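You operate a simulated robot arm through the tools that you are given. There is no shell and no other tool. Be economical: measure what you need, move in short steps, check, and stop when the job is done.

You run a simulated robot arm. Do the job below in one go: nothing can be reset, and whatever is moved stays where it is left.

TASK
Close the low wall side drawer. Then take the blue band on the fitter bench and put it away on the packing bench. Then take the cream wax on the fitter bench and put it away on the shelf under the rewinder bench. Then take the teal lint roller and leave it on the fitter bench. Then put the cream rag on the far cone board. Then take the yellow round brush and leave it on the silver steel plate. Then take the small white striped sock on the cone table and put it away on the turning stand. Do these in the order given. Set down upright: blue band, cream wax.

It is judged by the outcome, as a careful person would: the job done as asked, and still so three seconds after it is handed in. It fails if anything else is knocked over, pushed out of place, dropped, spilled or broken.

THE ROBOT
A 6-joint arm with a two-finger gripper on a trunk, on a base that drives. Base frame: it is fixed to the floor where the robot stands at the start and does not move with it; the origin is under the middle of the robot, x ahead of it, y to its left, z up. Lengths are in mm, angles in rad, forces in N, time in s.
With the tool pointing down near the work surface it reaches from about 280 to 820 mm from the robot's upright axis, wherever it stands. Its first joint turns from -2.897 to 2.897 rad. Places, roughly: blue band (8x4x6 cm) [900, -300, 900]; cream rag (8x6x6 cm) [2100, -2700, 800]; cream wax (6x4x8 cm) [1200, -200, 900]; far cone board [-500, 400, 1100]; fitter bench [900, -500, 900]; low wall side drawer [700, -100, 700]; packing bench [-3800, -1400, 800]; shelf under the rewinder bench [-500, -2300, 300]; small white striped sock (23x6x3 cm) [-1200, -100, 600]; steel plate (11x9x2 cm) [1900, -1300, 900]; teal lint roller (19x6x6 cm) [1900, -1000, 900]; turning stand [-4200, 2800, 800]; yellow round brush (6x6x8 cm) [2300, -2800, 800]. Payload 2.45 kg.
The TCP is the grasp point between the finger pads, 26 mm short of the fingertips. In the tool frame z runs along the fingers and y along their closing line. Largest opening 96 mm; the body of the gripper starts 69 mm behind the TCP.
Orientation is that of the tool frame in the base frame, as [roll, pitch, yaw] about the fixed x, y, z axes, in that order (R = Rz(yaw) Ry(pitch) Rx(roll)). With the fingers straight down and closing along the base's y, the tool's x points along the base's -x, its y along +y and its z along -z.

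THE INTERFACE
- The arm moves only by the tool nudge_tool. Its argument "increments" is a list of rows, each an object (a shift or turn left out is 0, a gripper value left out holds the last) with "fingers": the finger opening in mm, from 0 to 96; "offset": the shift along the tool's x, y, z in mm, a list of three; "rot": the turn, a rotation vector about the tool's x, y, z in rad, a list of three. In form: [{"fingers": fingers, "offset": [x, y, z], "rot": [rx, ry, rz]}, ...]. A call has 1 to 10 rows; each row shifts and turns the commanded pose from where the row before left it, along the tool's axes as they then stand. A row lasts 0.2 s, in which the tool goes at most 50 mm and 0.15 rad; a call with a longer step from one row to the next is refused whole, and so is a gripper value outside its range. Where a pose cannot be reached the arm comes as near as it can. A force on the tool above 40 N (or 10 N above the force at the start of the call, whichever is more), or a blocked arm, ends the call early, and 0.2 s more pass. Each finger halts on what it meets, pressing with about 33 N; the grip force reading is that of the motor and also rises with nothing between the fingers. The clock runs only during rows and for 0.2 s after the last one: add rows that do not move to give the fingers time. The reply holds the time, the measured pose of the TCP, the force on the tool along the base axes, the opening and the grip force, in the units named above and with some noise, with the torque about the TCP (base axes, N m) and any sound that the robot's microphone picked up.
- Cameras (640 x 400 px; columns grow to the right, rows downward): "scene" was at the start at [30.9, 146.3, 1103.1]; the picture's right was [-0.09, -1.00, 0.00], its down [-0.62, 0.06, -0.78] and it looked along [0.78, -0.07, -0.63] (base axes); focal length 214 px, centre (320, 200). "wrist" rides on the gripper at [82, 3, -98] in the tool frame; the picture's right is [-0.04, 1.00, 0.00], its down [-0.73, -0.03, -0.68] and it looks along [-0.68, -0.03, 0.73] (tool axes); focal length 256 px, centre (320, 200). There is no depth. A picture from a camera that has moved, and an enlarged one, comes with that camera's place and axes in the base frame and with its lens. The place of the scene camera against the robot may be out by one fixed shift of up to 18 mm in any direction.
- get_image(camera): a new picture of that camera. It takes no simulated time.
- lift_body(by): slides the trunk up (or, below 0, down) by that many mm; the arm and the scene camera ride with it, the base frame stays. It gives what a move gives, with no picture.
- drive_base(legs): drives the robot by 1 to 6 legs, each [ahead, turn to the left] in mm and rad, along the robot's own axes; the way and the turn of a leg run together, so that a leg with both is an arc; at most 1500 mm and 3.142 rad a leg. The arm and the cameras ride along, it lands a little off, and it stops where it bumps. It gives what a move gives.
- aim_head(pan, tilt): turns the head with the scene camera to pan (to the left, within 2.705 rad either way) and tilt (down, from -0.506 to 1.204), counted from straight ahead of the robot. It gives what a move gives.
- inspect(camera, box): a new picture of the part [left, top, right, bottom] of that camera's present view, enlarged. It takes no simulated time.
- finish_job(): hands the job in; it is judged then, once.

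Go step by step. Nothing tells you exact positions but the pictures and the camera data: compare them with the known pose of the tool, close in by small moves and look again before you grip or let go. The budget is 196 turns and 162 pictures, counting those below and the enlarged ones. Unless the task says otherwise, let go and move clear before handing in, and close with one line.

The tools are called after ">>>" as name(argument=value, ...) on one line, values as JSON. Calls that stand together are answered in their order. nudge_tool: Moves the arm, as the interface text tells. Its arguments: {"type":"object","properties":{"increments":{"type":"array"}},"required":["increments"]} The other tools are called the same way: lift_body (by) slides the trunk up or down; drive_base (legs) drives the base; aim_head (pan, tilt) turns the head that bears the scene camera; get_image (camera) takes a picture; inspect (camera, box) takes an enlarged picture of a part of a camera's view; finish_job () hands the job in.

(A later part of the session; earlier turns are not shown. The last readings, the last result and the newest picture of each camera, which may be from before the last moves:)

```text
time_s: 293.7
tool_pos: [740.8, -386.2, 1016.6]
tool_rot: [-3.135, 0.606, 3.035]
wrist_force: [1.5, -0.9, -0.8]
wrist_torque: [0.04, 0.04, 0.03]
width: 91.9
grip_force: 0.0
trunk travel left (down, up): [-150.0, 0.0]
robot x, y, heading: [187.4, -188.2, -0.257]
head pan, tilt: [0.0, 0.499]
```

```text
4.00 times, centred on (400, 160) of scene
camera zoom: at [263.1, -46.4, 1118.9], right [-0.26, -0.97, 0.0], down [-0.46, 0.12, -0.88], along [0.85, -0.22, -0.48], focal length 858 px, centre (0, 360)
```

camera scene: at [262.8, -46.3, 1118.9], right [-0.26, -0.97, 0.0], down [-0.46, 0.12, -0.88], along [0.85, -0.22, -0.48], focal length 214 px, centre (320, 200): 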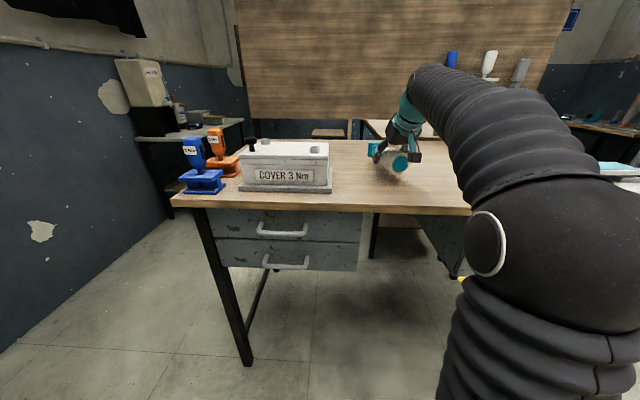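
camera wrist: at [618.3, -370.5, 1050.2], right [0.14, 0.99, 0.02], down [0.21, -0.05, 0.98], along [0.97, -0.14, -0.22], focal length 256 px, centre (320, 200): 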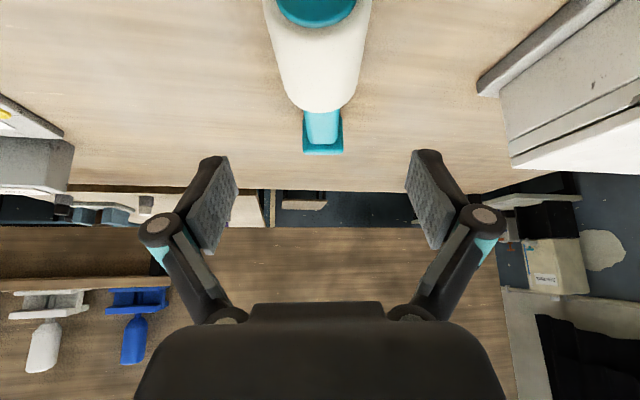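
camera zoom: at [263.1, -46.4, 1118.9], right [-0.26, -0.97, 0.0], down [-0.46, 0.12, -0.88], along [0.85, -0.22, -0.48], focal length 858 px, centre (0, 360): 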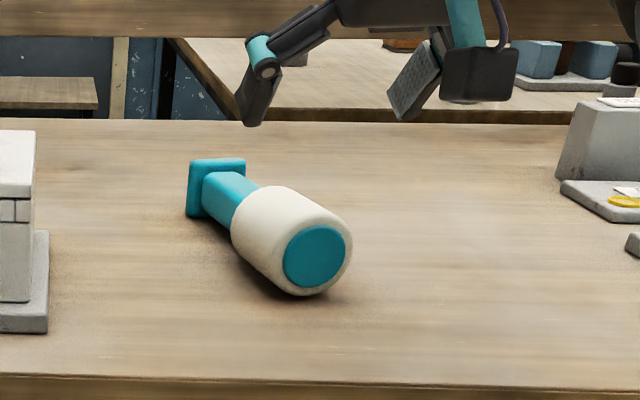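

The lint roller rests on the fitter bench. I'll tuck the arm, then look at the cone board behind me while here.

>>> nudge_tool(increments=[{"offset": [41, 0, -20]}, {"offset": [41, 0, -24]}, {"offset": [41, 0, -28]}, {"offset": [41, 0, -28]}, {"rot": [0, 0.122, 0]}, {"rot": [0, 0.122, 0]}, {"rot": [0, 0.122, 0]}, {"rot": [0, 0.122, 0]}, {"rot": [0, 0.121, 0]}])

>>> aim_head(pan=2.6, tilt=0.15)

>>> get_image(camera="scene")

>>> aim_head(pan=-2.65, tilt=0.15)

>>> get_image(camera="scene")

```text
time_s: 295.7
tool_pos: [549.1, -367.3, 1005.7]
tool_rot: [-3.133, -0.002, 3.032]
wrist_force: [0.3, -0.7, 0.0]
wrist_torque: [0.02, -0.03, 0.01]
width: 92.0
grip_force: 0.1
trunk travel left (down, up): [-150.0, 0.0]
robot x, y, heading: [186.1, -186.2, -0.258]
head pan, tilt: [0.0, 0.499]
```

```text
time_s: 298.1
tool_pos: [549.9, -368.3, 1006.1]
tool_rot: [-3.136, 0.0, 3.03]
wrist_force: [-0.8, 0.6, -0.1]
wrist_torque: [-0.02, -0.03, 0.02]
width: 92.0
grip_force: 0.0
trunk travel left (down, up): [-150.0, 0.0]
robot x, y, heading: [181.2, -191.2, -0.26]
head pan, tilt: [2.601, 0.15]
```

```text
64 pictures are left
camera scene: at [110.1, 43.4, 1151.3], right [0.72, 0.7, 0.0], down [0.1, -0.11, -0.99], along [-0.69, 0.71, -0.15], focal length 214 px, centre (320, 200)
```

scene: 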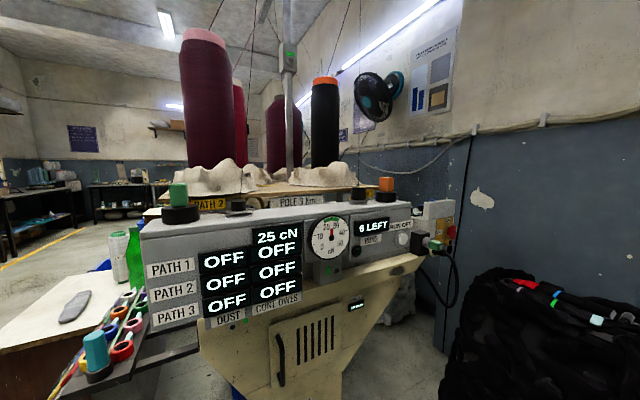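

```text
time_s: 302.2
tool_pos: [549.5, -367.5, 1005.8]
tool_rot: [-3.134, 0.001, 3.031]
wrist_force: [-0.2, -0.9, 0.3]
wrist_torque: [0.02, -0.01, 0.03]
width: 92.1
grip_force: 0.1
trunk travel left (down, up): [-150.0, 0.0]
robot x, y, heading: [186.9, -186.3, -0.257]
head pan, tilt: [-2.649, 0.15]
```

```text
63 pictures are left
camera scene: at [84.5, -44.6, 1151.3], right [-0.23, 0.97, 0.0], down [0.15, 0.03, -0.99], along [-0.96, -0.23, -0.15], focal length 214 px, centre (320, 200)
```

scene: 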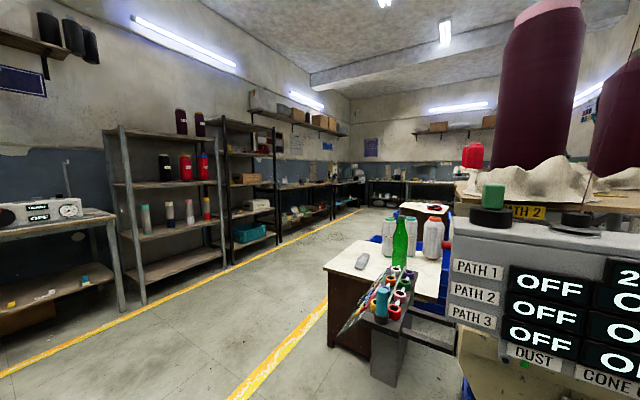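

Both boards and the sock table are visible from here. The rag and brush appear to be on the blue trolley by the far door, so I'll drive back down the aisle toward it.

>>> nudge_tool(increments=[{"offset": [45, 0, 0], "fingers": 80}])

>>> drive_base(legs=[[0, -1.585], [1300, 0], [0, 1.571], [1500, 0], [200, 0]])

>>> aim_head(pan=-0.4, tilt=0.4)

>>> get_image(camera="scene")

```text
time_s: 302.6
tool_pos: [503.6, -364.7, 1005.9]
tool_rot: [-3.136, 0.0, 3.032]
wrist_force: [0.4, -0.7, -0.5]
wrist_torque: [0.05, 0.09, -0.04]
width: 80.0
grip_force: 0.1
trunk travel left (down, up): [-150.0, 0.0]
robot x, y, heading: [186.4, -182.6, -0.257]
head pan, tilt: [-2.649, 0.15]
```

```text
time_s: 324.9
tool_pos: [1834.0, -1975.9, 1006.8]
tool_rot: [-3.135, 0.001, 3.067]
wrist_force: [0.2, -0.6, 0.2]
wrist_torque: [0.03, 0.02, -0.03]
width: 80.1
grip_force: 0.1
trunk travel left (down, up): [-150.0, 0.0]
robot x, y, heading: [1509.3, -1809.0, -0.219]
head pan, tilt: [-2.649, 0.15]
```

```text
time_s: 327.0
tool_pos: [1834.4, -1975.5, 1006.5]
tool_rot: [-3.135, 0.001, 3.067]
wrist_force: [0.9, -0.3, -0.5]
wrist_torque: [0.03, 0.0, 0.02]
width: 79.9
grip_force: 0.2
trunk travel left (down, up): [-150.0, 0.0]
robot x, y, heading: [1510.9, -1811.7, -0.222]
head pan, tilt: [-0.4, 0.4]
```

```text
62 pictures are left
camera scene: at [1568.3, -1700.7, 1128.0], right [-0.58, -0.81, 0.0], down [-0.32, 0.23, -0.92], along [0.75, -0.54, -0.39], focal length 214 px, centre (320, 200)
```

scene: 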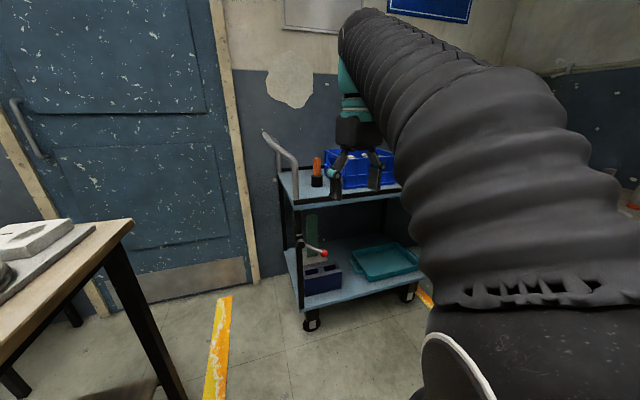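

The arm hides the trolley top. I'll turn the base right a little for a clear view.

>>> drive_base(legs=[[0, -0.6]])

>>> aim_head(pan=0.0, tilt=0.4)

>>> get_image(camera="scene")

```text
time_s: 329.0
tool_pos: [1685.4, -2127.5, 1006.3]
tool_rot: [-3.134, 0.001, 2.476]
wrist_force: [-0.4, 1.1, 0.3]
wrist_torque: [0.0, -0.04, 0.0]
width: 80.0
grip_force: 0.0
trunk travel left (down, up): [-150.0, 0.0]
robot x, y, heading: [1513.6, -1807.8, -0.818]
head pan, tilt: [-0.4, 0.4]
```

```text
time_s: 329.9
tool_pos: [1687.4, -2127.6, 1006.3]
tool_rot: [-3.135, 0.0, 2.476]
wrist_force: [0.1, 0.0, 0.2]
wrist_torque: [0.01, 0.03, -0.02]
width: 79.9
grip_force: 0.1
trunk travel left (down, up): [-150.0, 0.0]
robot x, y, heading: [1514.4, -1810.7, -0.813]
head pan, tilt: [0.0, 0.4]
```

```text
61 pictures are left
camera scene: at [1653.8, -1729.3, 1128.0], right [-0.73, -0.69, 0.0], down [-0.27, 0.28, -0.92], along [0.63, -0.67, -0.39], focal length 214 px, centre (320, 200)
```

scene: 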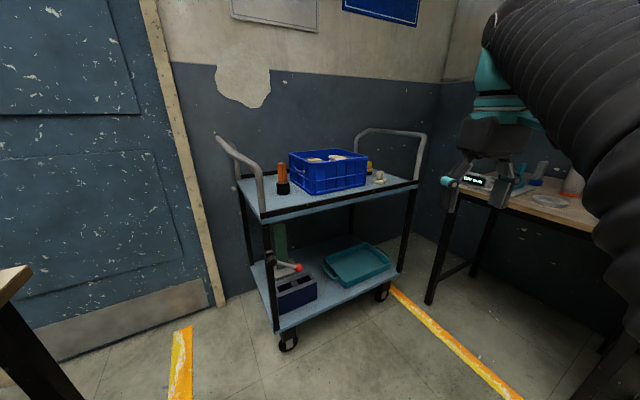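

>>> inspect(camera="scene", box=[270, 130, 430, 230])

```text
4.00 times, centred on (350, 180) of scene
camera zoom: at [1653.8, -1729.3, 1128.0], right [-0.73, -0.69, 0.0], down [-0.27, 0.28, -0.92], along [0.63, -0.67, -0.39], focal length 858 px, centre (200, 280)
```

zoom: 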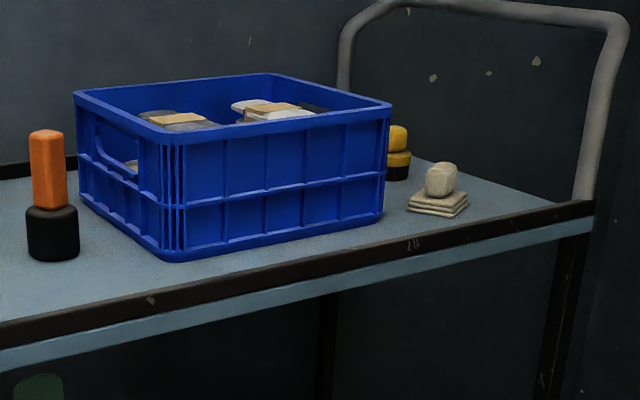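

The rag (cream, with a knob) and the yellow brush sit at the right end of the trolley top, near (2142, -2684) and (2254, -2778). I'll drive to stand square in front of them.

>>> drive_base(legs=[[0, -0.664], [650, 0], [0, 1.17]])

>>> aim_head(pan=0.0, tilt=0.5)

>>> get_image(camera="scene")

>>> get_image(camera="wrist")

```text
time_s: 338.1
tool_pos: [1874.3, -2660.2, 1005.5]
tool_rot: [-3.134, 0.0, 2.949]
wrist_force: [0.0, 0.1, -0.7]
wrist_torque: [0.01, -0.02, -0.02]
width: 79.8
grip_force: 0.1
trunk travel left (down, up): [-150.0, 0.0]
robot x, y, heading: [1576.5, -2455.4, -0.342]
head pan, tilt: [0.0, 0.4]
```

```text
time_s: 338.8
tool_pos: [1874.9, -2660.9, 1006.9]
tool_rot: [-3.135, 0.001, 2.95]
wrist_force: [1.1, 0.8, -0.8]
wrist_torque: [0.0, 0.0, -0.03]
width: 80.0
grip_force: 0.1
trunk travel left (down, up): [-150.0, 0.0]
robot x, y, heading: [1571.4, -2455.2, -0.343]
head pan, tilt: [0.0, 0.499]
```

```text
59 pictures are left
camera scene: at [1662.1, -2323.1, 1118.9], right [-0.33, -0.94, 0.0], down [-0.45, 0.16, -0.88], along [0.83, -0.29, -0.48], focal length 214 px, centre (320, 200)
```

scene: 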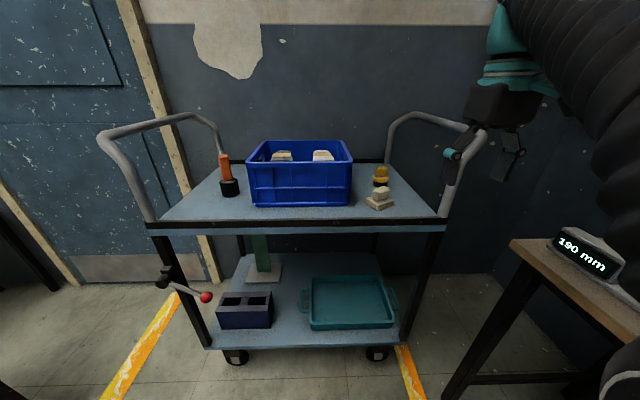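

```text
58 pictures are left
camera wrist: at [1795.9, -2641.2, 1104.7], right [0.23, 0.97, -0.01], down [0.72, -0.16, 0.68], along [0.66, -0.16, -0.73], focal length 256 px, centre (320, 200)
```

wrist: 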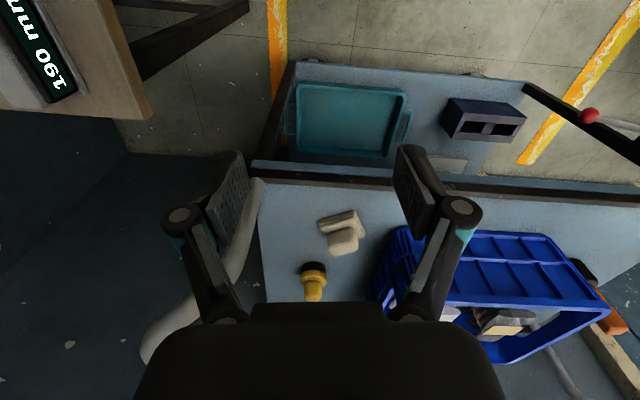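

I'm in front of the trolley. I'll zoom in on the rag and brush to get their orientation.

>>> inspect(camera="wrist", box=[260, 190, 400, 310])

>>> inspect(camera="scene", box=[330, 140, 458, 220])

```text
3.33 times, centred on (330, 250) of wrist
camera zoom: at [1795.9, -2641.2, 1104.7], right [0.23, 0.97, -0.01], down [0.72, -0.16, 0.68], along [0.66, -0.16, -0.73], focal length 853 px, centre (287, 33)
```

zoom: 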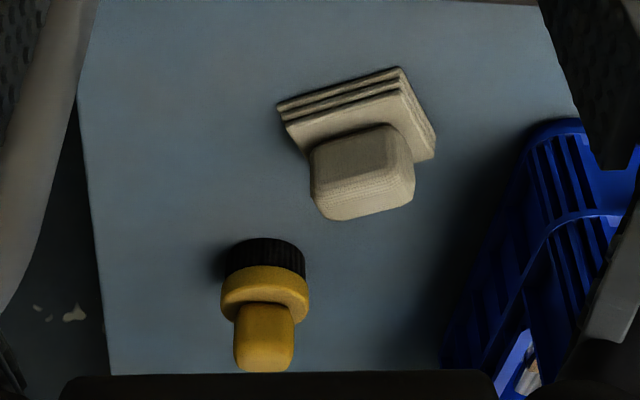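

```text
5.00 times, centred on (394, 180) of scene
camera zoom: at [1662.1, -2323.1, 1118.9], right [-0.33, -0.94, 0.0], down [-0.45, 0.16, -0.88], along [0.83, -0.29, -0.48], focal length 1072 px, centre (-50, 300)
```

zoom: 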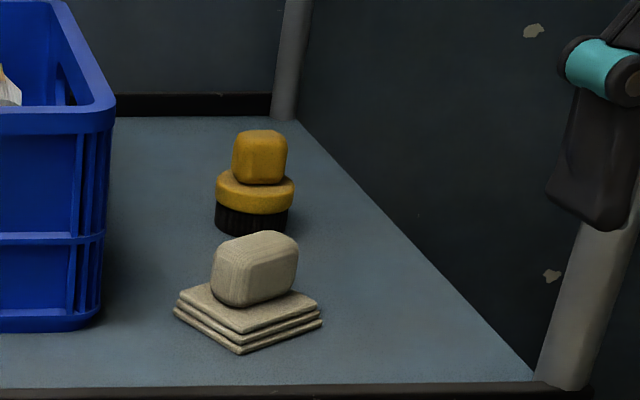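

The rag's knob is about 50 mm across. I'll come in low and tilted so that it can later be set on the high board the same way up. First I'll reposition, lower and start tilting.

>>> nudge_tool(increments=[{"rot": [0, 0, -0.145]}, {"rot": [0, 0, -0.145]}, {"offset": [-38, -6, 30]}, {"offset": [-38, -6, 30]}, {"offset": [-38, -6, 30]}, {"offset": [-38, -6, 30]}, {"rot": [0, -0.143, 0]}, {"rot": [0, -0.143, 0]}, {"rot": [0, -0.143, 0]}])

>>> nudge_tool(increments=[{"rot": [0, -0.143, 0]}, {"rot": [0, -0.143, 0]}, {"rot": [0, -0.143, 0]}, {"rot": [0, -0.142, 0]}])

>>> get_image(camera="wrist")

>>> get_image(camera="scene")

```text
time_s: 340.8
tool_pos: [2028.7, -2668.9, 885.5]
tool_rot: [-3.135, 0.428, -3.042]
wrist_force: [0.2, 0.0, -0.6]
wrist_torque: [-0.01, 0.01, 0.01]
width: 80.0
grip_force: 0.1
trunk travel left (down, up): [-150.0, 0.0]
robot x, y, heading: [1577.0, -2460.0, -0.336]
head pan, tilt: [0.0, 0.499]
```

```text
time_s: 341.8
tool_pos: [2030.0, -2669.2, 885.3]
tool_rot: [-3.126, 0.999, -3.033]
wrist_force: [0.2, -0.3, 0.2]
wrist_torque: [-0.01, 0.0, -0.01]
width: 79.8
grip_force: 0.0
trunk travel left (down, up): [-150.0, 0.0]
robot x, y, heading: [1579.1, -2460.2, -0.339]
head pan, tilt: [0.0, 0.499]
```

```text
55 pictures are left
camera wrist: at [1902.7, -2680.0, 869.5], right [-0.07, 1.0, 0.03], down [-0.17, -0.04, 0.98], along [0.98, 0.07, 0.17], focal length 256 px, centre (320, 200)
```

wrist: 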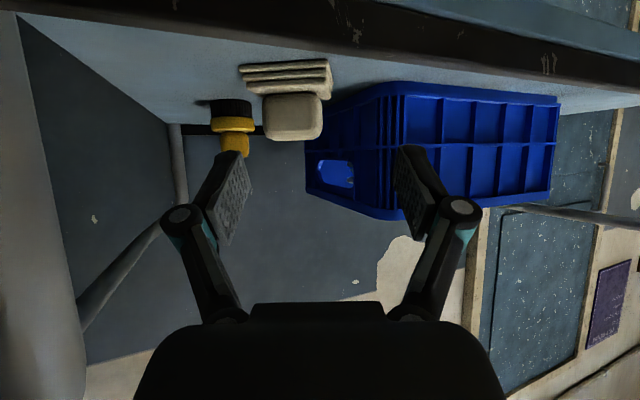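

```text
54 pictures are left
camera scene: at [1662.1, -2323.1, 1118.9], right [-0.33, -0.94, 0.0], down [-0.45, 0.16, -0.88], along [0.83, -0.29, -0.48], focal length 214 px, centre (320, 200)
```

scene: 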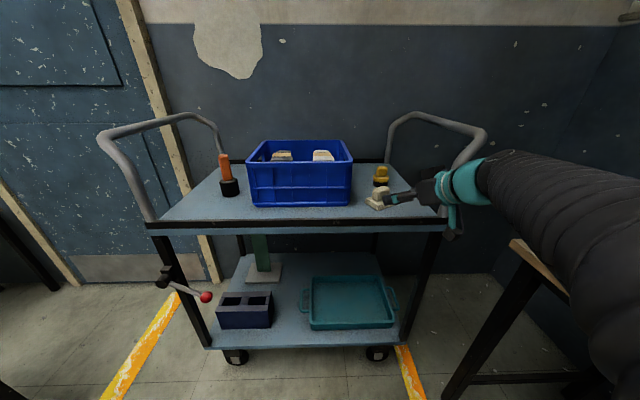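

The knob is at about (2143, -2685, 835). I'll line up laterally and in height, then move partway in.

>>> nudge_tool(increments=[{"offset": [17.7, -14, 11.3], "fingers": 74}, {"offset": [17.7, -14, 11.3]}, {"offset": [-16, 0, 25]}, {"offset": [-16, 0, 25]}, {"offset": [0, 0, 0]}])

>>> get_image(camera="wrist")

```text
time_s: 343.0
tool_pos: [2093.0, -2692.1, 845.2]
tool_rot: [-3.13, 0.997, -3.036]
wrist_force: [-0.1, -0.9, 0.8]
wrist_torque: [-0.04, -0.01, 0.01]
width: 74.1
grip_force: 0.1
trunk travel left (down, up): [-150.0, 0.0]
robot x, y, heading: [1576.4, -2458.0, -0.341]
head pan, tilt: [0.0, 0.499]
```

```text
53 pictures are left
camera wrist: at [1964.8, -2701.2, 829.1], right [-0.08, 1.0, 0.03], down [-0.17, -0.04, 0.98], along [0.98, 0.07, 0.17], focal length 256 px, centre (320, 200)
```

wrist: 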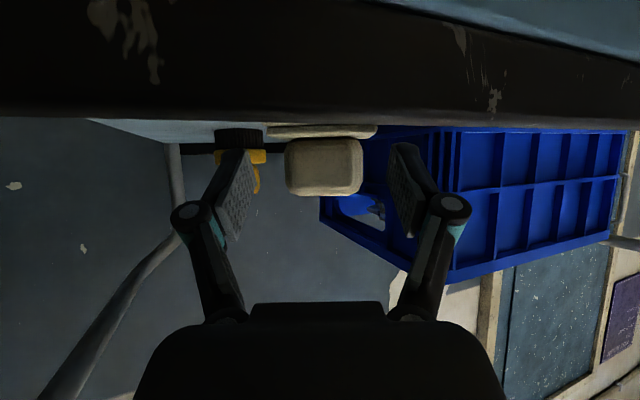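

Centred. I'll go in 47 mm and close.

>>> nudge_tool(increments=[{"offset": [-11.5, 1, 20.5]}, {"offset": [-11.5, 0, 20.5]}, {"offset": [0, 0, 0]}, {"fingers": 50}, {"fingers": 35}, {"fingers": 30}, {"fingers": 30}])

>>> get_image(camera="wrist")

>>> inspect(camera="scene", box=[330, 140, 490, 240])

```text
time_s: 344.6
tool_pos: [2135.4, -2685.1, 840.9]
tool_rot: [-3.132, 0.997, -3.038]
wrist_force: [-13.6, 3.7, 1.2]
wrist_torque: [0.43, -0.28, -0.44]
width: 52.3
grip_force: 32.2
trunk travel left (down, up): [-150.0, 0.0]
robot x, y, heading: [1575.3, -2457.8, -0.346]
head pan, tilt: [0.0, 0.499]
stopped in row 7: the force on the tool passed its limit at 40 N (the readings are from after the stop); the commanded pose is now the measured one
```

```text
52 pictures are left
camera wrist: at [2009.3, -2694.9, 826.8], right [-0.07, 1.0, 0.03], down [-0.17, -0.04, 0.98], along [0.98, 0.07, 0.17], focal length 256 px, centre (320, 200)
```

wrist: 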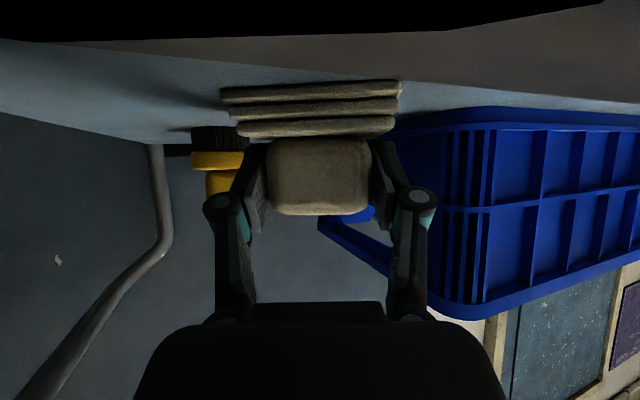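

```text
4.00 times, centred on (410, 190) of scene
camera zoom: at [1661.1, -2323.0, 1119.2], right [-0.34, -0.94, 0.0], down [-0.45, 0.16, -0.88], along [0.83, -0.29, -0.48], focal length 858 px, centre (-40, 240)
```

zoom: 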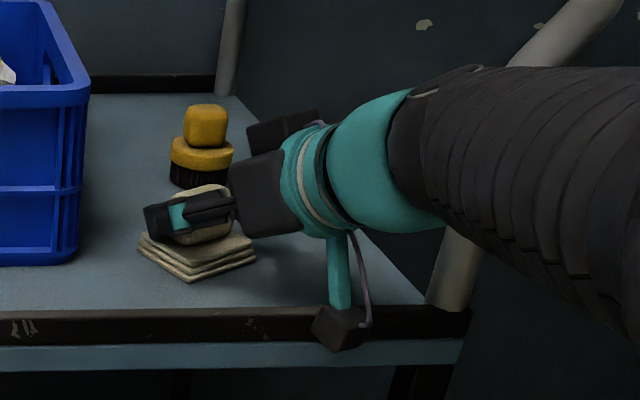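

It's gripped (52 mm), but the camera box seems to brush the trolley rim. I'll lift gently straight up.

>>> nudge_tool(increments=[{"offset": [-4, 0, -4]}, {"offset": [-7, 0, -6]}, {"offset": [0, 0, 0]}])

>>> inspect(camera="scene", box=[330, 140, 490, 240])

```text
time_s: 345.4
tool_pos: [2135.1, -2684.8, 856.9]
tool_rot: [-3.129, 0.996, -3.032]
wrist_force: [0.1, 0.3, -0.7]
wrist_torque: [0.03, -0.03, 0.0]
width: 52.1
grip_force: 32.9
trunk travel left (down, up): [-150.0, 0.0]
robot x, y, heading: [1578.7, -2458.6, -0.342]
head pan, tilt: [0.0, 0.499]
```

```text
4.00 times, centred on (410, 190) of scene
camera zoom: at [1662.2, -2323.2, 1118.9], right [-0.33, -0.94, 0.0], down [-0.45, 0.16, -0.88], along [0.83, -0.29, -0.48], focal length 858 px, centre (-40, 240)
```

zoom: 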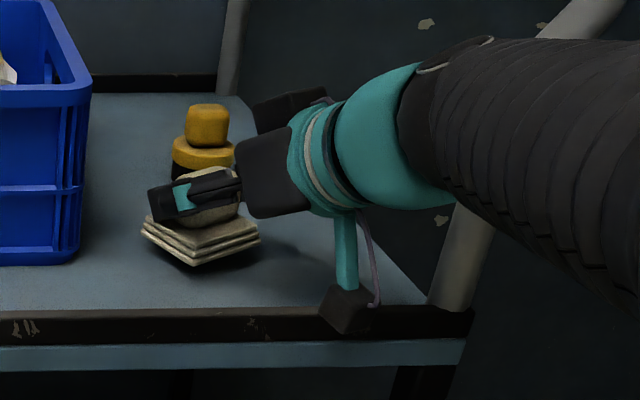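

Lifted freely. I'll raise further and draw back off the trolley.

>>> nudge_tool(increments=[{"offset": [-25, 0, -16]}, {"offset": [-33, 0, -21]}, {"offset": [-33, 0, -21]}, {"offset": [-10, 0, -40]}, {"offset": [20, 0, -38]}, {"offset": [20, 0, -38]}])

>>> get_image(camera="scene")

```text
time_s: 346.8
tool_pos: [2026.2, -2696.2, 1000.5]
tool_rot: [-3.132, 0.997, -3.036]
wrist_force: [-0.2, -0.7, -1.2]
wrist_torque: [-0.02, 0.01, 0.03]
width: 51.6
grip_force: 33.1
trunk travel left (down, up): [-150.0, 0.0]
robot x, y, heading: [1572.9, -2457.6, -0.343]
head pan, tilt: [0.0, 0.499]
```

```text
49 pictures are left
camera scene: at [1662.4, -2323.3, 1118.9], right [-0.33, -0.94, 0.0], down [-0.45, 0.16, -0.88], along [0.83, -0.29, -0.48], focal length 214 px, centre (320, 200)
```

scene: 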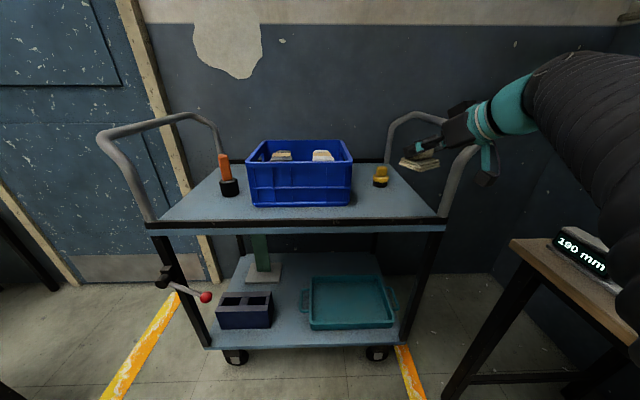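

The rag is safely held and the trolley undisturbed. I'll tuck in, back away diagonally into the aisle, and drive to the corridor by the machine.

>>> nudge_tool(increments=[{"offset": [18, 0, -28]}, {"offset": [18, 0, -28]}, {"offset": [18, 0, -28]}])

>>> drive_base(legs=[[0, -0.557], [-700, 0], [0, -2.54], [1430, 0]])

>>> aim_head(pan=0.0, tilt=0.4)

>>> get_image(camera="scene")

```text
time_s: 347.6
tool_pos: [1922.9, -2703.6, 1002.8]
tool_rot: [-3.131, 0.995, -3.035]
wrist_force: [-0.5, -0.7, -0.7]
wrist_torque: [0.04, 0.02, -0.02]
width: 51.4
grip_force: 32.9
trunk travel left (down, up): [-150.0, 0.0]
robot x, y, heading: [1571.8, -2458.3, -0.347]
head pan, tilt: [0.0, 0.499]
```

```text
time_s: 365.7
tool_pos: [-593.9, -1280.1, 1001.6]
tool_rot: [-3.131, 0.994, 0.143]
wrist_force: [-0.3, 0.7, -0.4]
wrist_torque: [-0.01, 0.01, 0.0]
width: 51.1
grip_force: 32.8
trunk travel left (down, up): [-150.0, 0.0]
robot x, y, heading: [-238.3, -1514.4, 2.837]
head pan, tilt: [0.0, 0.499]
```

```text
time_s: 366.3
tool_pos: [-593.7, -1279.7, 1000.7]
tool_rot: [-3.131, 0.993, 0.144]
wrist_force: [0.4, -0.6, 0.8]
wrist_torque: [0.01, -0.02, -0.04]
width: 50.8
grip_force: 32.9
trunk travel left (down, up): [-150.0, 0.0]
robot x, y, heading: [-236.4, -1512.2, 2.837]
head pan, tilt: [0.0, 0.4]
```

```text
48 pictures are left
camera scene: at [-310.3, -1656.8, 1128.0], right [0.3, 0.95, 0.0], down [0.37, -0.12, -0.92], along [-0.88, 0.28, -0.39], focal length 214 px, centre (320, 200)
```

scene: 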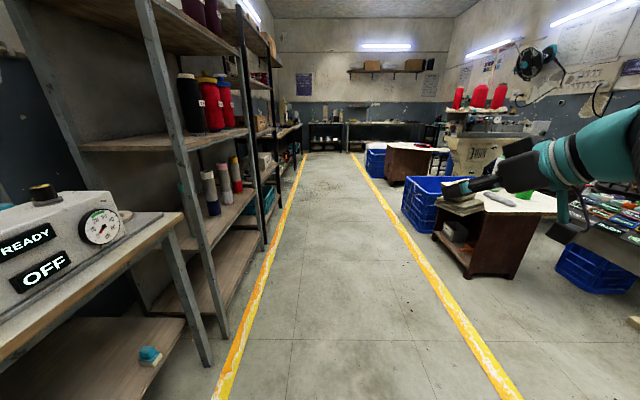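

The aisle is clear; the wax stands upright on the lower shelf. I'll turn into the corridor and look at the cone board up close.

>>> drive_base(legs=[[0, -1.566], [1350, 0]])

>>> aim_head(pan=1.0, tilt=0.1)

>>> get_image(camera="scene")

```text
time_s: 376.8
tool_pos: [326.2, 133.6, 1003.3]
tool_rot: [-3.13, 0.996, -1.375]
wrist_force: [-0.6, 0.7, 0.0]
wrist_torque: [0.02, 0.0, 0.02]
width: 50.9
grip_force: 33.0
trunk travel left (down, up): [-150.0, 0.0]
robot x, y, heading: [108.6, -236.4, 1.319]
head pan, tilt: [0.0, 0.4]
```

```text
time_s: 378.0
tool_pos: [325.4, 134.7, 1001.6]
tool_rot: [-3.132, 0.994, -1.376]
wrist_force: [0.1, 0.5, -0.2]
wrist_torque: [-0.01, 0.0, -0.01]
width: 50.8
grip_force: 33.2
trunk travel left (down, up): [-150.0, 0.0]
robot x, y, heading: [112.4, -236.6, 1.321]
head pan, tilt: [1.0, 0.099]
```

```text
47 pictures are left
camera scene: at [-112.5, -188.6, 1155.9], right [0.73, 0.68, 0.0], down [0.07, -0.07, -0.99], along [-0.68, 0.73, -0.1], focal length 214 px, centre (320, 200)
```

scene: 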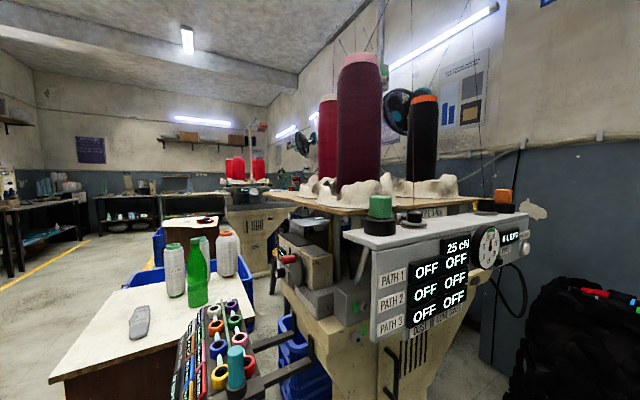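

This machine's board (centre ≈ n -600, l 234) matches the far cone board; its front strip has a free gap around l ≈ 250. I'll drive to face it and raise the arm before turning.

>>> drive_base(legs=[[0, -0.04], [445, 0]])

>>> nudge_tool(increments=[{"offset": [-34, 0, -22]}, {"offset": [-34, 0, -22]}, {"offset": [-34, 0, -22]}, {"offset": [-34, 0, -22]}])

>>> drive_base(legs=[[0, 1.56]])

>>> aim_head(pan=0.0, tilt=0.2)

>>> get_image(camera="scene")

>>> get_image(camera="wrist")

```text
time_s: 381.1
tool_pos: [467.5, 557.0, 1001.3]
tool_rot: [-3.132, 0.994, -1.41]
wrist_force: [-0.5, 0.1, -1.0]
wrist_torque: [0.0, 0.02, -0.01]
width: 50.9
grip_force: 32.4
trunk travel left (down, up): [-150.0, 0.0]
robot x, y, heading: [241.0, 195.6, 1.28]
head pan, tilt: [1.0, 0.099]
```

```text
time_s: 382.1
tool_pos: [466.0, 553.5, 1162.7]
tool_rot: [-3.132, 0.995, -1.411]
wrist_force: [-0.7, 0.4, 0.7]
wrist_torque: [-0.02, -0.04, 0.01]
width: 50.7
grip_force: 33.7
trunk travel left (down, up): [-150.0, 0.0]
robot x, y, heading: [240.9, 195.4, 1.282]
head pan, tilt: [1.0, 0.099]
```

```text
time_s: 386.4
tool_pos: [-117.9, 421.2, 1163.0]
tool_rot: [-3.131, 0.997, 0.165]
wrist_force: [-0.1, -0.6, -1.8]
wrist_torque: [0.0, -0.02, 0.01]
width: 51.0
grip_force: 33.0
trunk travel left (down, up): [-150.0, 0.0]
robot x, y, heading: [242.1, 195.1, 2.86]
head pan, tilt: [1.0, 0.099]
```

```text
time_s: 387.6
tool_pos: [-118.0, 420.6, 1163.2]
tool_rot: [-3.132, 0.995, 0.164]
wrist_force: [0.3, -1.0, -0.3]
wrist_torque: [0.02, 0.02, 0.02]
width: 51.2
grip_force: 32.4
trunk travel left (down, up): [-150.0, 0.0]
robot x, y, heading: [241.7, 196.3, 2.86]
head pan, tilt: [0.0, 0.201]
```

```text
46 pictures are left
camera scene: at [169.8, 51.0, 1146.6], right [0.28, 0.96, 0.0], down [0.19, -0.06, -0.98], along [-0.94, 0.27, -0.2], focal length 214 px, centre (320, 200)
```

scene: 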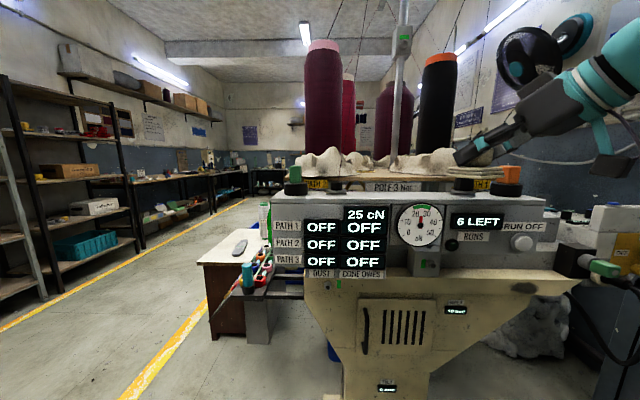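

```text
45 pictures are left
camera wrist: at [7.9, 436.5, 1147.6], right [0.13, -0.99, 0.03], down [0.16, 0.05, 0.99], along [-0.98, -0.13, 0.17], focal length 256 px, centre (320, 200)
```

wrist: 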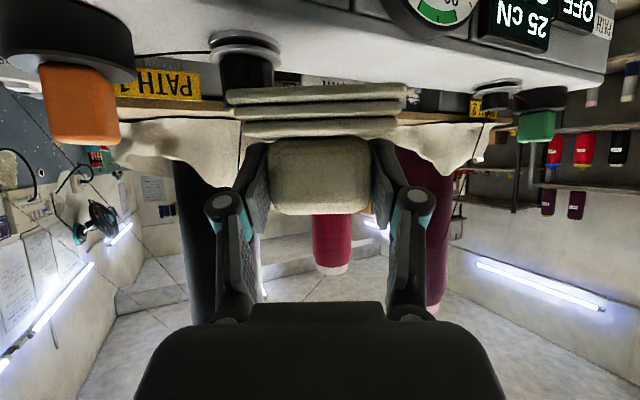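

I'll zoom in on the board's front edge and the tensioners.

>>> inspect(camera="scene", box=[280, 120, 536, 220])

```text
2.50 times, centred on (408, 170) of scene
camera zoom: at [169.8, 51.0, 1146.6], right [0.28, 0.96, 0.0], down [0.19, -0.06, -0.98], along [-0.94, 0.27, -0.2], focal length 536 px, centre (100, 275)
```

zoom: 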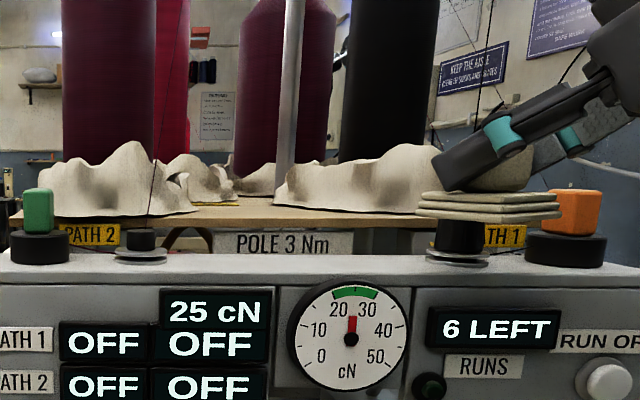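

The board's front strip is free (about 100 mm deep) with a gap between cloths at l ≈ 226. I'll raise slightly, square the rag to the board, and slide sideways to line up.

>>> nudge_tool(increments=[{"offset": [-10, 0, -6.5]}, {"rot": [0.0966, 0, 0.0625]}, {"rot": [0.0966, 0, 0.0625]}, {"rot": [0.0966, 0, 0.0625]}, {"rot": [0.0966, 0, 0.0625]}, {"offset": [0, 47, 0]}, {"offset": [0, 47, 0]}, {"offset": [0, 47, 0]}])

>>> get_image(camera="wrist")

>>> inspect(camera="scene", box=[280, 100, 536, 220])

```text
time_s: 389.4
tool_pos: [-159.4, 283.4, 1174.2]
tool_rot: [-3.132, 1.0, -0.297]
wrist_force: [0.9, 0.3, -0.9]
wrist_torque: [-0.01, 0.01, 0.03]
width: 51.3
grip_force: 33.1
trunk travel left (down, up): [-150.0, 0.0]
robot x, y, heading: [238.1, 197.2, 2.86]
head pan, tilt: [0.0, 0.201]
```

```text
43 pictures are left
camera wrist: at [-40.0, 241.4, 1158.7], right [-0.32, -0.95, 0.03], down [0.17, -0.03, 0.98], along [-0.93, 0.32, 0.17], focal length 256 px, centre (320, 200)
```

wrist: 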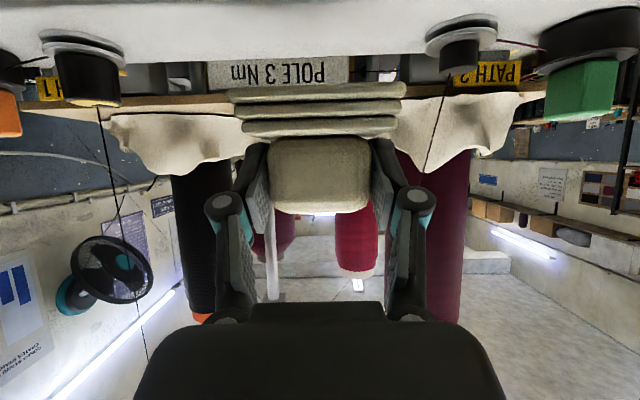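

```text
2.50 times, centred on (408, 160) of scene
camera zoom: at [169.9, 51.1, 1146.6], right [0.28, 0.96, 0.0], down [0.19, -0.06, -0.98], along [-0.94, 0.27, -0.2], focal length 536 px, centre (100, 300)
```

zoom: 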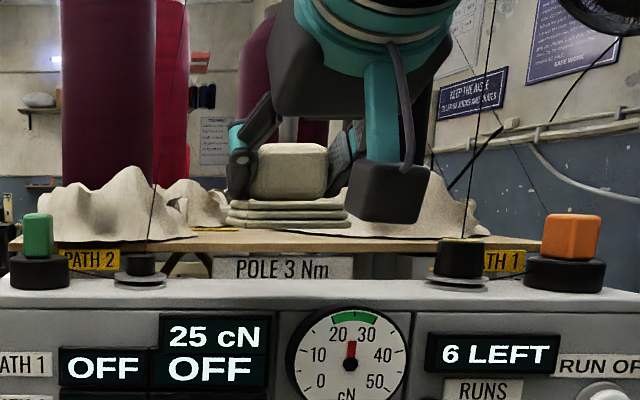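

Well aligned with the gap. I'll drive 60 mm closer, then extend over the board.

>>> drive_base(legs=[[60, 0]])

>>> nudge_tool(increments=[{"offset": [-16.5, 0, 25.5]}, {"offset": [-16.5, 0, 25.5]}, {"offset": [-16.5, 0, 25.5]}, {"offset": [0, 0, 0]}])

>>> get_image(camera="wrist")

>>> inspect(camera="scene", box=[280, 100, 536, 220])

```text
time_s: 390.4
tool_pos: [-218.7, 301.4, 1173.2]
tool_rot: [-3.131, 0.998, -0.296]
wrist_force: [0.7, -0.8, -0.7]
wrist_torque: [0.03, 0.0, 0.01]
width: 50.8
grip_force: 32.9
trunk travel left (down, up): [-150.0, 0.0]
robot x, y, heading: [186.1, 211.6, 2.859]
head pan, tilt: [0.0, 0.201]
```

```text
time_s: 391.4
tool_pos: [-308.1, 329.6, 1171.8]
tool_rot: [-3.131, 0.997, -0.295]
wrist_force: [0.1, -0.1, 0.2]
wrist_torque: [0.01, 0.0, 0.03]
width: 51.3
grip_force: 33.2
trunk travel left (down, up): [-150.0, 0.0]
robot x, y, heading: [181.8, 213.6, 2.86]
head pan, tilt: [0.0, 0.201]
```

```text
41 pictures are left
camera wrist: at [-188.6, 288.0, 1157.4], right [-0.32, -0.95, 0.03], down [0.17, -0.03, 0.98], along [-0.93, 0.32, 0.17], focal length 256 px, centre (320, 200)
```

wrist: 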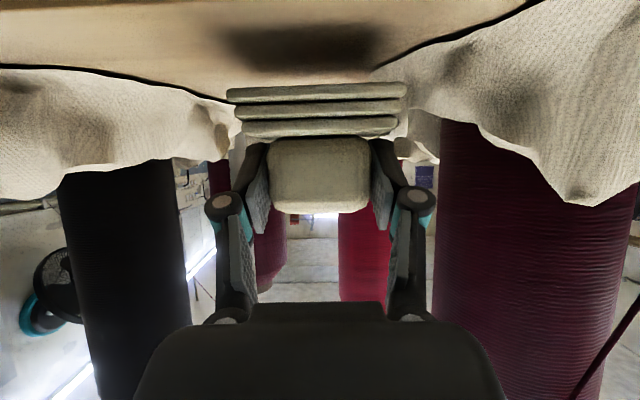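

```text
2.50 times, centred on (408, 160) of scene
camera zoom: at [110.2, 68.4, 1146.6], right [0.28, 0.96, 0.0], down [0.19, -0.06, -0.98], along [-0.94, 0.27, -0.2], focal length 536 px, centre (100, 300)
```

zoom: 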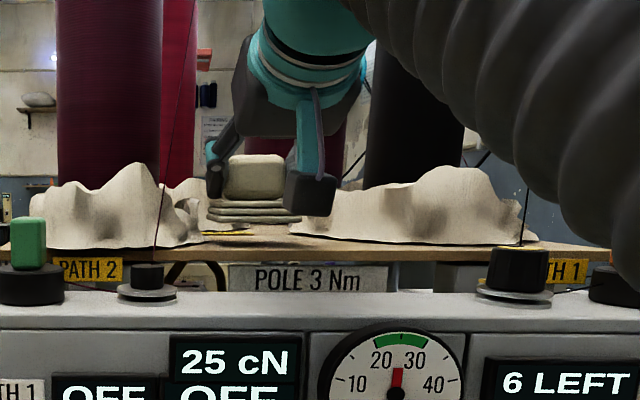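

The rag hovers over the free area, with its shadow on the bare board. I'll shift 6 mm away from the nearer cloth and lower gently.

>>> nudge_tool(increments=[{"offset": [5, -6, 3.2]}, {"offset": [5, 0, 3.2]}, {"offset": [2.5, 0, 1.6]}])

>>> nudge_tool(increments=[{"offset": [2.5, 0, 1.6]}, {"offset": [0, 0, 0]}])

>>> nudge_tool(increments=[{"offset": [2.5, 0, 1.6]}, {"offset": [0, 0, 0]}])

>>> inspect(camera="scene", box=[330, 140, 458, 220])

```text
time_s: 392.2
tool_pos: [-305.3, 333.9, 1157.4]
tool_rot: [-3.132, 0.998, -0.297]
wrist_force: [0.9, -0.5, -0.4]
wrist_torque: [0.03, -0.01, 0.04]
width: 50.8
grip_force: 32.9
trunk travel left (down, up): [-150.0, 0.0]
robot x, y, heading: [182.1, 215.4, 2.855]
head pan, tilt: [0.0, 0.201]
```

```text
time_s: 392.8
tool_pos: [-304.9, 335.3, 1155.3]
tool_rot: [-3.131, 0.996, -0.297]
wrist_force: [1.1, -0.3, -1.1]
wrist_torque: [0.0, -0.03, -0.03]
width: 50.9
grip_force: 33.3
trunk travel left (down, up): [-150.0, 0.0]
robot x, y, heading: [179.8, 212.6, 2.862]
head pan, tilt: [0.0, 0.201]
```

```text
time_s: 393.4
tool_pos: [-303.5, 334.9, 1153.4]
tool_rot: [-3.131, 1.0, -0.298]
wrist_force: [0.5, 0.7, 0.2]
wrist_torque: [0.0, 0.02, 0.01]
width: 51.0
grip_force: 32.3
trunk travel left (down, up): [-150.0, 0.0]
robot x, y, heading: [183.4, 217.9, 2.859]
head pan, tilt: [0.0, 0.201]
```

```text
5.00 times, centred on (394, 180) of scene
camera zoom: at [110.2, 68.4, 1146.6], right [0.28, 0.96, 0.0], down [0.19, -0.06, -0.98], along [-0.94, 0.27, -0.2], focal length 1072 px, centre (-50, 300)
```

zoom: 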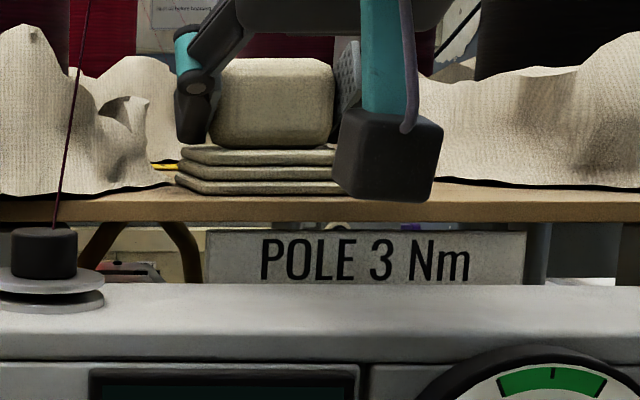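

>>> nudge_tool(increments=[{"offset": [2, 0, 1.3]}, {"offset": [0, 0, 0]}])

>>> nudge_tool(increments=[{"offset": [2, 0, 1.3]}, {"offset": [0, 0, 0]}])

>>> nudge_tool(increments=[{"offset": [2, 0, 1.3]}, {"offset": [0, 0, 0]}])

```text
time_s: 394.0
tool_pos: [-303.0, 335.1, 1152.1]
tool_rot: [-3.131, 1.002, -0.297]
wrist_force: [-6.5, 2.0, 17.9]
wrist_torque: [-0.29, 0.38, -0.13]
width: 51.1
grip_force: 33.4
trunk travel left (down, up): [-150.0, 0.0]
robot x, y, heading: [183.5, 215.1, 2.862]
head pan, tilt: [0.0, 0.201]
```

```text
time_s: 394.6
tool_pos: [-302.9, 335.5, 1152.2]
tool_rot: [-3.133, 1.011, -0.296]
wrist_force: [-1.4, -0.1, 9.2]
wrist_torque: [-0.09, -0.17, -0.02]
width: 51.2
grip_force: 32.8
trunk travel left (down, up): [-150.0, 0.0]
robot x, y, heading: [183.7, 211.8, 2.862]
head pan, tilt: [0.0, 0.201]
stopped in row 2: the force on the tool passed its limit at 41 N (the readings are from after the stop); the commanded pose is now the measured one
```

```text
time_s: 395.2
tool_pos: [-302.6, 334.5, 1151.3]
tool_rot: [-3.132, 1.011, -0.297]
wrist_force: [-6.2, 0.2, 29.0]
wrist_torque: [-0.14, 0.0, 0.03]
width: 50.9
grip_force: 33.0
trunk travel left (down, up): [-150.0, 0.0]
robot x, y, heading: [180.1, 211.8, 2.86]
head pan, tilt: [0.0, 0.201]
```

Seated on the board. I'll open modestly and withdraw straight back.

>>> nudge_tool(increments=[{"offset": [-1.5, 0, -1], "fingers": 60}, {"fingers": 66}, {"offset": [-2, 0, -2]}, {"offset": [10, 0, -17]}, {"offset": [12, 0, -22]}, {"offset": [16, 0, -30]}, {"offset": [18, 0, -36]}])

>>> get_image(camera="wrist")

>>> inspect(camera="scene", box=[280, 100, 536, 220])

```text
time_s: 396.8
tool_pos: [-193.1, 297.8, 1161.7]
tool_rot: [-3.131, 1.006, -0.295]
wrist_force: [-0.8, -0.5, 0.4]
wrist_torque: [0.01, -0.02, 0.01]
width: 66.1
grip_force: 0.0
trunk travel left (down, up): [-150.0, 0.0]
robot x, y, heading: [183.2, 213.9, 2.86]
head pan, tilt: [0.0, 0.201]
```

```text
38 pictures are left
camera wrist: at [-72.1, 256.7, 1145.6], right [-0.32, -0.95, 0.03], down [0.18, -0.03, 0.98], along [-0.93, 0.32, 0.18], focal length 256 px, centre (320, 200)
```

wrist: 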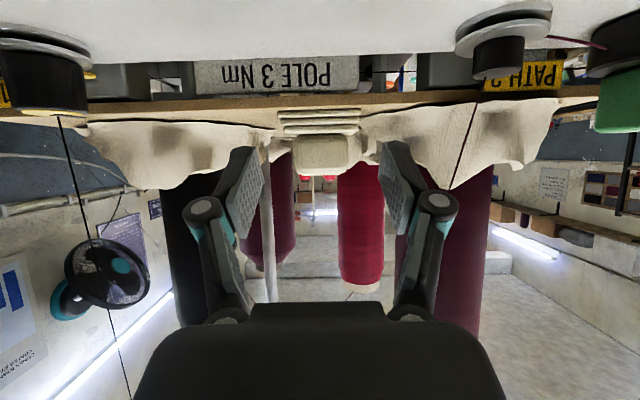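

```text
2.50 times, centred on (408, 160) of scene
camera zoom: at [109.6, 68.5, 1146.5], right [0.28, 0.96, 0.0], down [0.19, -0.06, -0.98], along [-0.94, 0.27, -0.2], focal length 536 px, centre (100, 300)
```

zoom: 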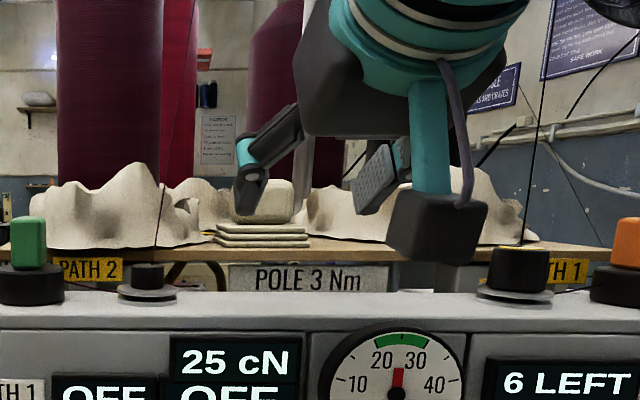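

The rag sits on the board between the cloths. I'll back off, lower and straighten the arm, then return to the trolley for the brush.

>>> drive_base(legs=[[-130, 0]])

>>> nudge_tool(increments=[{"offset": [36, 0, 23]}, {"offset": [36, 0, 23]}, {"offset": [36, 0, 23]}, {"offset": [25, 0, 16]}, {"rot": [0, 0.144, 0]}, {"rot": [0, 0.144, 0]}, {"rot": [0, 0.144, 0]}, {"rot": [0, 0.144, 0]}, {"rot": [0, 0.144, 0]}, {"rot": [0, 0.144, 0]}])

>>> nudge_tool(increments=[{"rot": [0, 0.142, 0]}, {"offset": [10, 0, 0]}])

>>> drive_base(legs=[[0, 1.571], [1500, 0], [200, 0], [0, 1.571], [1500, 0], [200, 0]])

```text
time_s: 398.1
tool_pos: [-63.5, 260.8, 1163.2]
tool_rot: [-3.13, 1.008, -0.294]
wrist_force: [-0.8, 0.6, 0.5]
wrist_torque: [-0.01, 0.02, 0.03]
width: 66.1
grip_force: 0.0
trunk travel left (down, up): [-150.0, 0.0]
robot x, y, heading: [311.3, 180.5, 2.861]
head pan, tilt: [0.0, 0.201]
```

```text
time_s: 400.3
tool_pos: [-63.9, 263.2, 1004.9]
tool_rot: [-3.136, 0.142, -0.301]
wrist_force: [0.2, -0.5, 0.7]
wrist_torque: [0.02, 0.05, -0.04]
width: 65.8
grip_force: 0.1
trunk travel left (down, up): [-150.0, 0.0]
robot x, y, heading: [305.9, 172.9, 2.859]
head pan, tilt: [0.0, 0.201]
```

```text
time_s: 400.9
tool_pos: [-53.0, 258.7, 1004.1]
tool_rot: [-3.136, 0.0, -0.302]
wrist_force: [-0.2, 0.4, 0.4]
wrist_torque: [0.01, 0.02, 0.0]
width: 66.3
grip_force: 0.0
trunk travel left (down, up): [-150.0, 0.0]
robot x, y, heading: [309.8, 177.8, 2.859]
head pan, tilt: [0.0, 0.201]
```

```text
time_s: 425.4
tool_pos: [1741.1, -2066.5, 1003.5]
tool_rot: [-3.135, 0.001, 2.794]
wrist_force: [0.5, -0.5, -0.2]
wrist_torque: [0.02, 0.01, -0.01]
width: 66.3
grip_force: 0.0
trunk travel left (down, up): [-150.0, 0.0]
robot x, y, heading: [1385.8, -1970.4, -0.329]
head pan, tilt: [0.0, 0.201]
```

Now in the aisle near the trolley. I'll swing over to face the brush squarely.

>>> drive_base(legs=[[0, -0.761], [600, 0], [0, 0.78], [50, 0]])

>>> aim_head(pan=0.0, tilt=0.5)

>>> inspect(camera="scene", box=[300, 100, 540, 250])

>>> get_image(camera="wrist")

```text
time_s: 433.5
tool_pos: [2062.0, -2615.9, 1004.4]
tool_rot: [-3.136, 0.0, 2.821]
wrist_force: [0.2, 0.2, 0.6]
wrist_torque: [0.0, 0.0, -0.03]
width: 66.2
grip_force: 0.0
trunk travel left (down, up): [-150.0, 0.0]
robot x, y, heading: [1699.1, -2525.3, -0.304]
head pan, tilt: [0.0, 0.201]
```

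```text
time_s: 434.3
tool_pos: [2061.7, -2615.7, 1003.2]
tool_rot: [-3.136, 0.0, 2.819]
wrist_force: [-0.1, 1.0, -0.2]
wrist_torque: [-0.01, 0.01, -0.01]
width: 66.0
grip_force: 0.0
trunk travel left (down, up): [-150.0, 0.0]
robot x, y, heading: [1702.4, -2529.5, -0.301]
head pan, tilt: [0.0, 0.499]
```

```text
2.67 times, centred on (420, 175) of scene
camera zoom: at [1784.0, -2388.8, 1119.0], right [-0.3, -0.95, 0.0], down [-0.46, 0.14, -0.88], along [0.84, -0.26, -0.48], focal length 572 px, centre (53, 267)
```

zoom: 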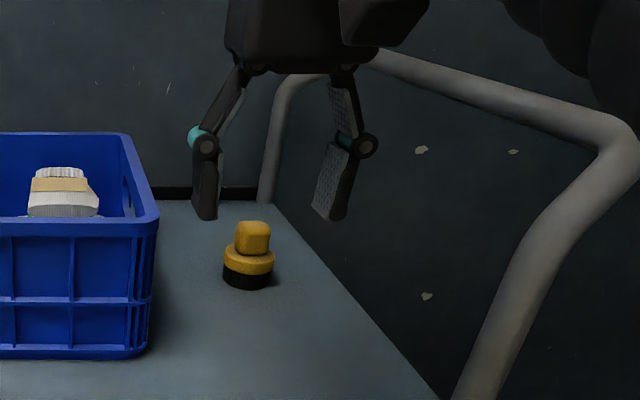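

```text
35 pictures are left
camera wrist: at [1985.6, -2587.6, 1102.4], right [0.35, 0.94, -0.01], down [0.69, -0.26, 0.68], along [0.63, -0.24, -0.73], focal length 256 px, centre (320, 200)
```

wrist: 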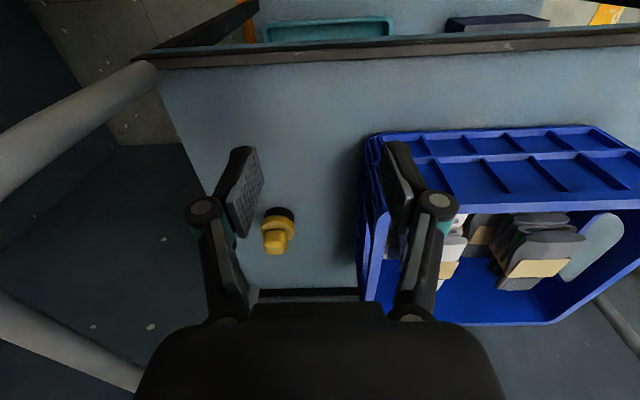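

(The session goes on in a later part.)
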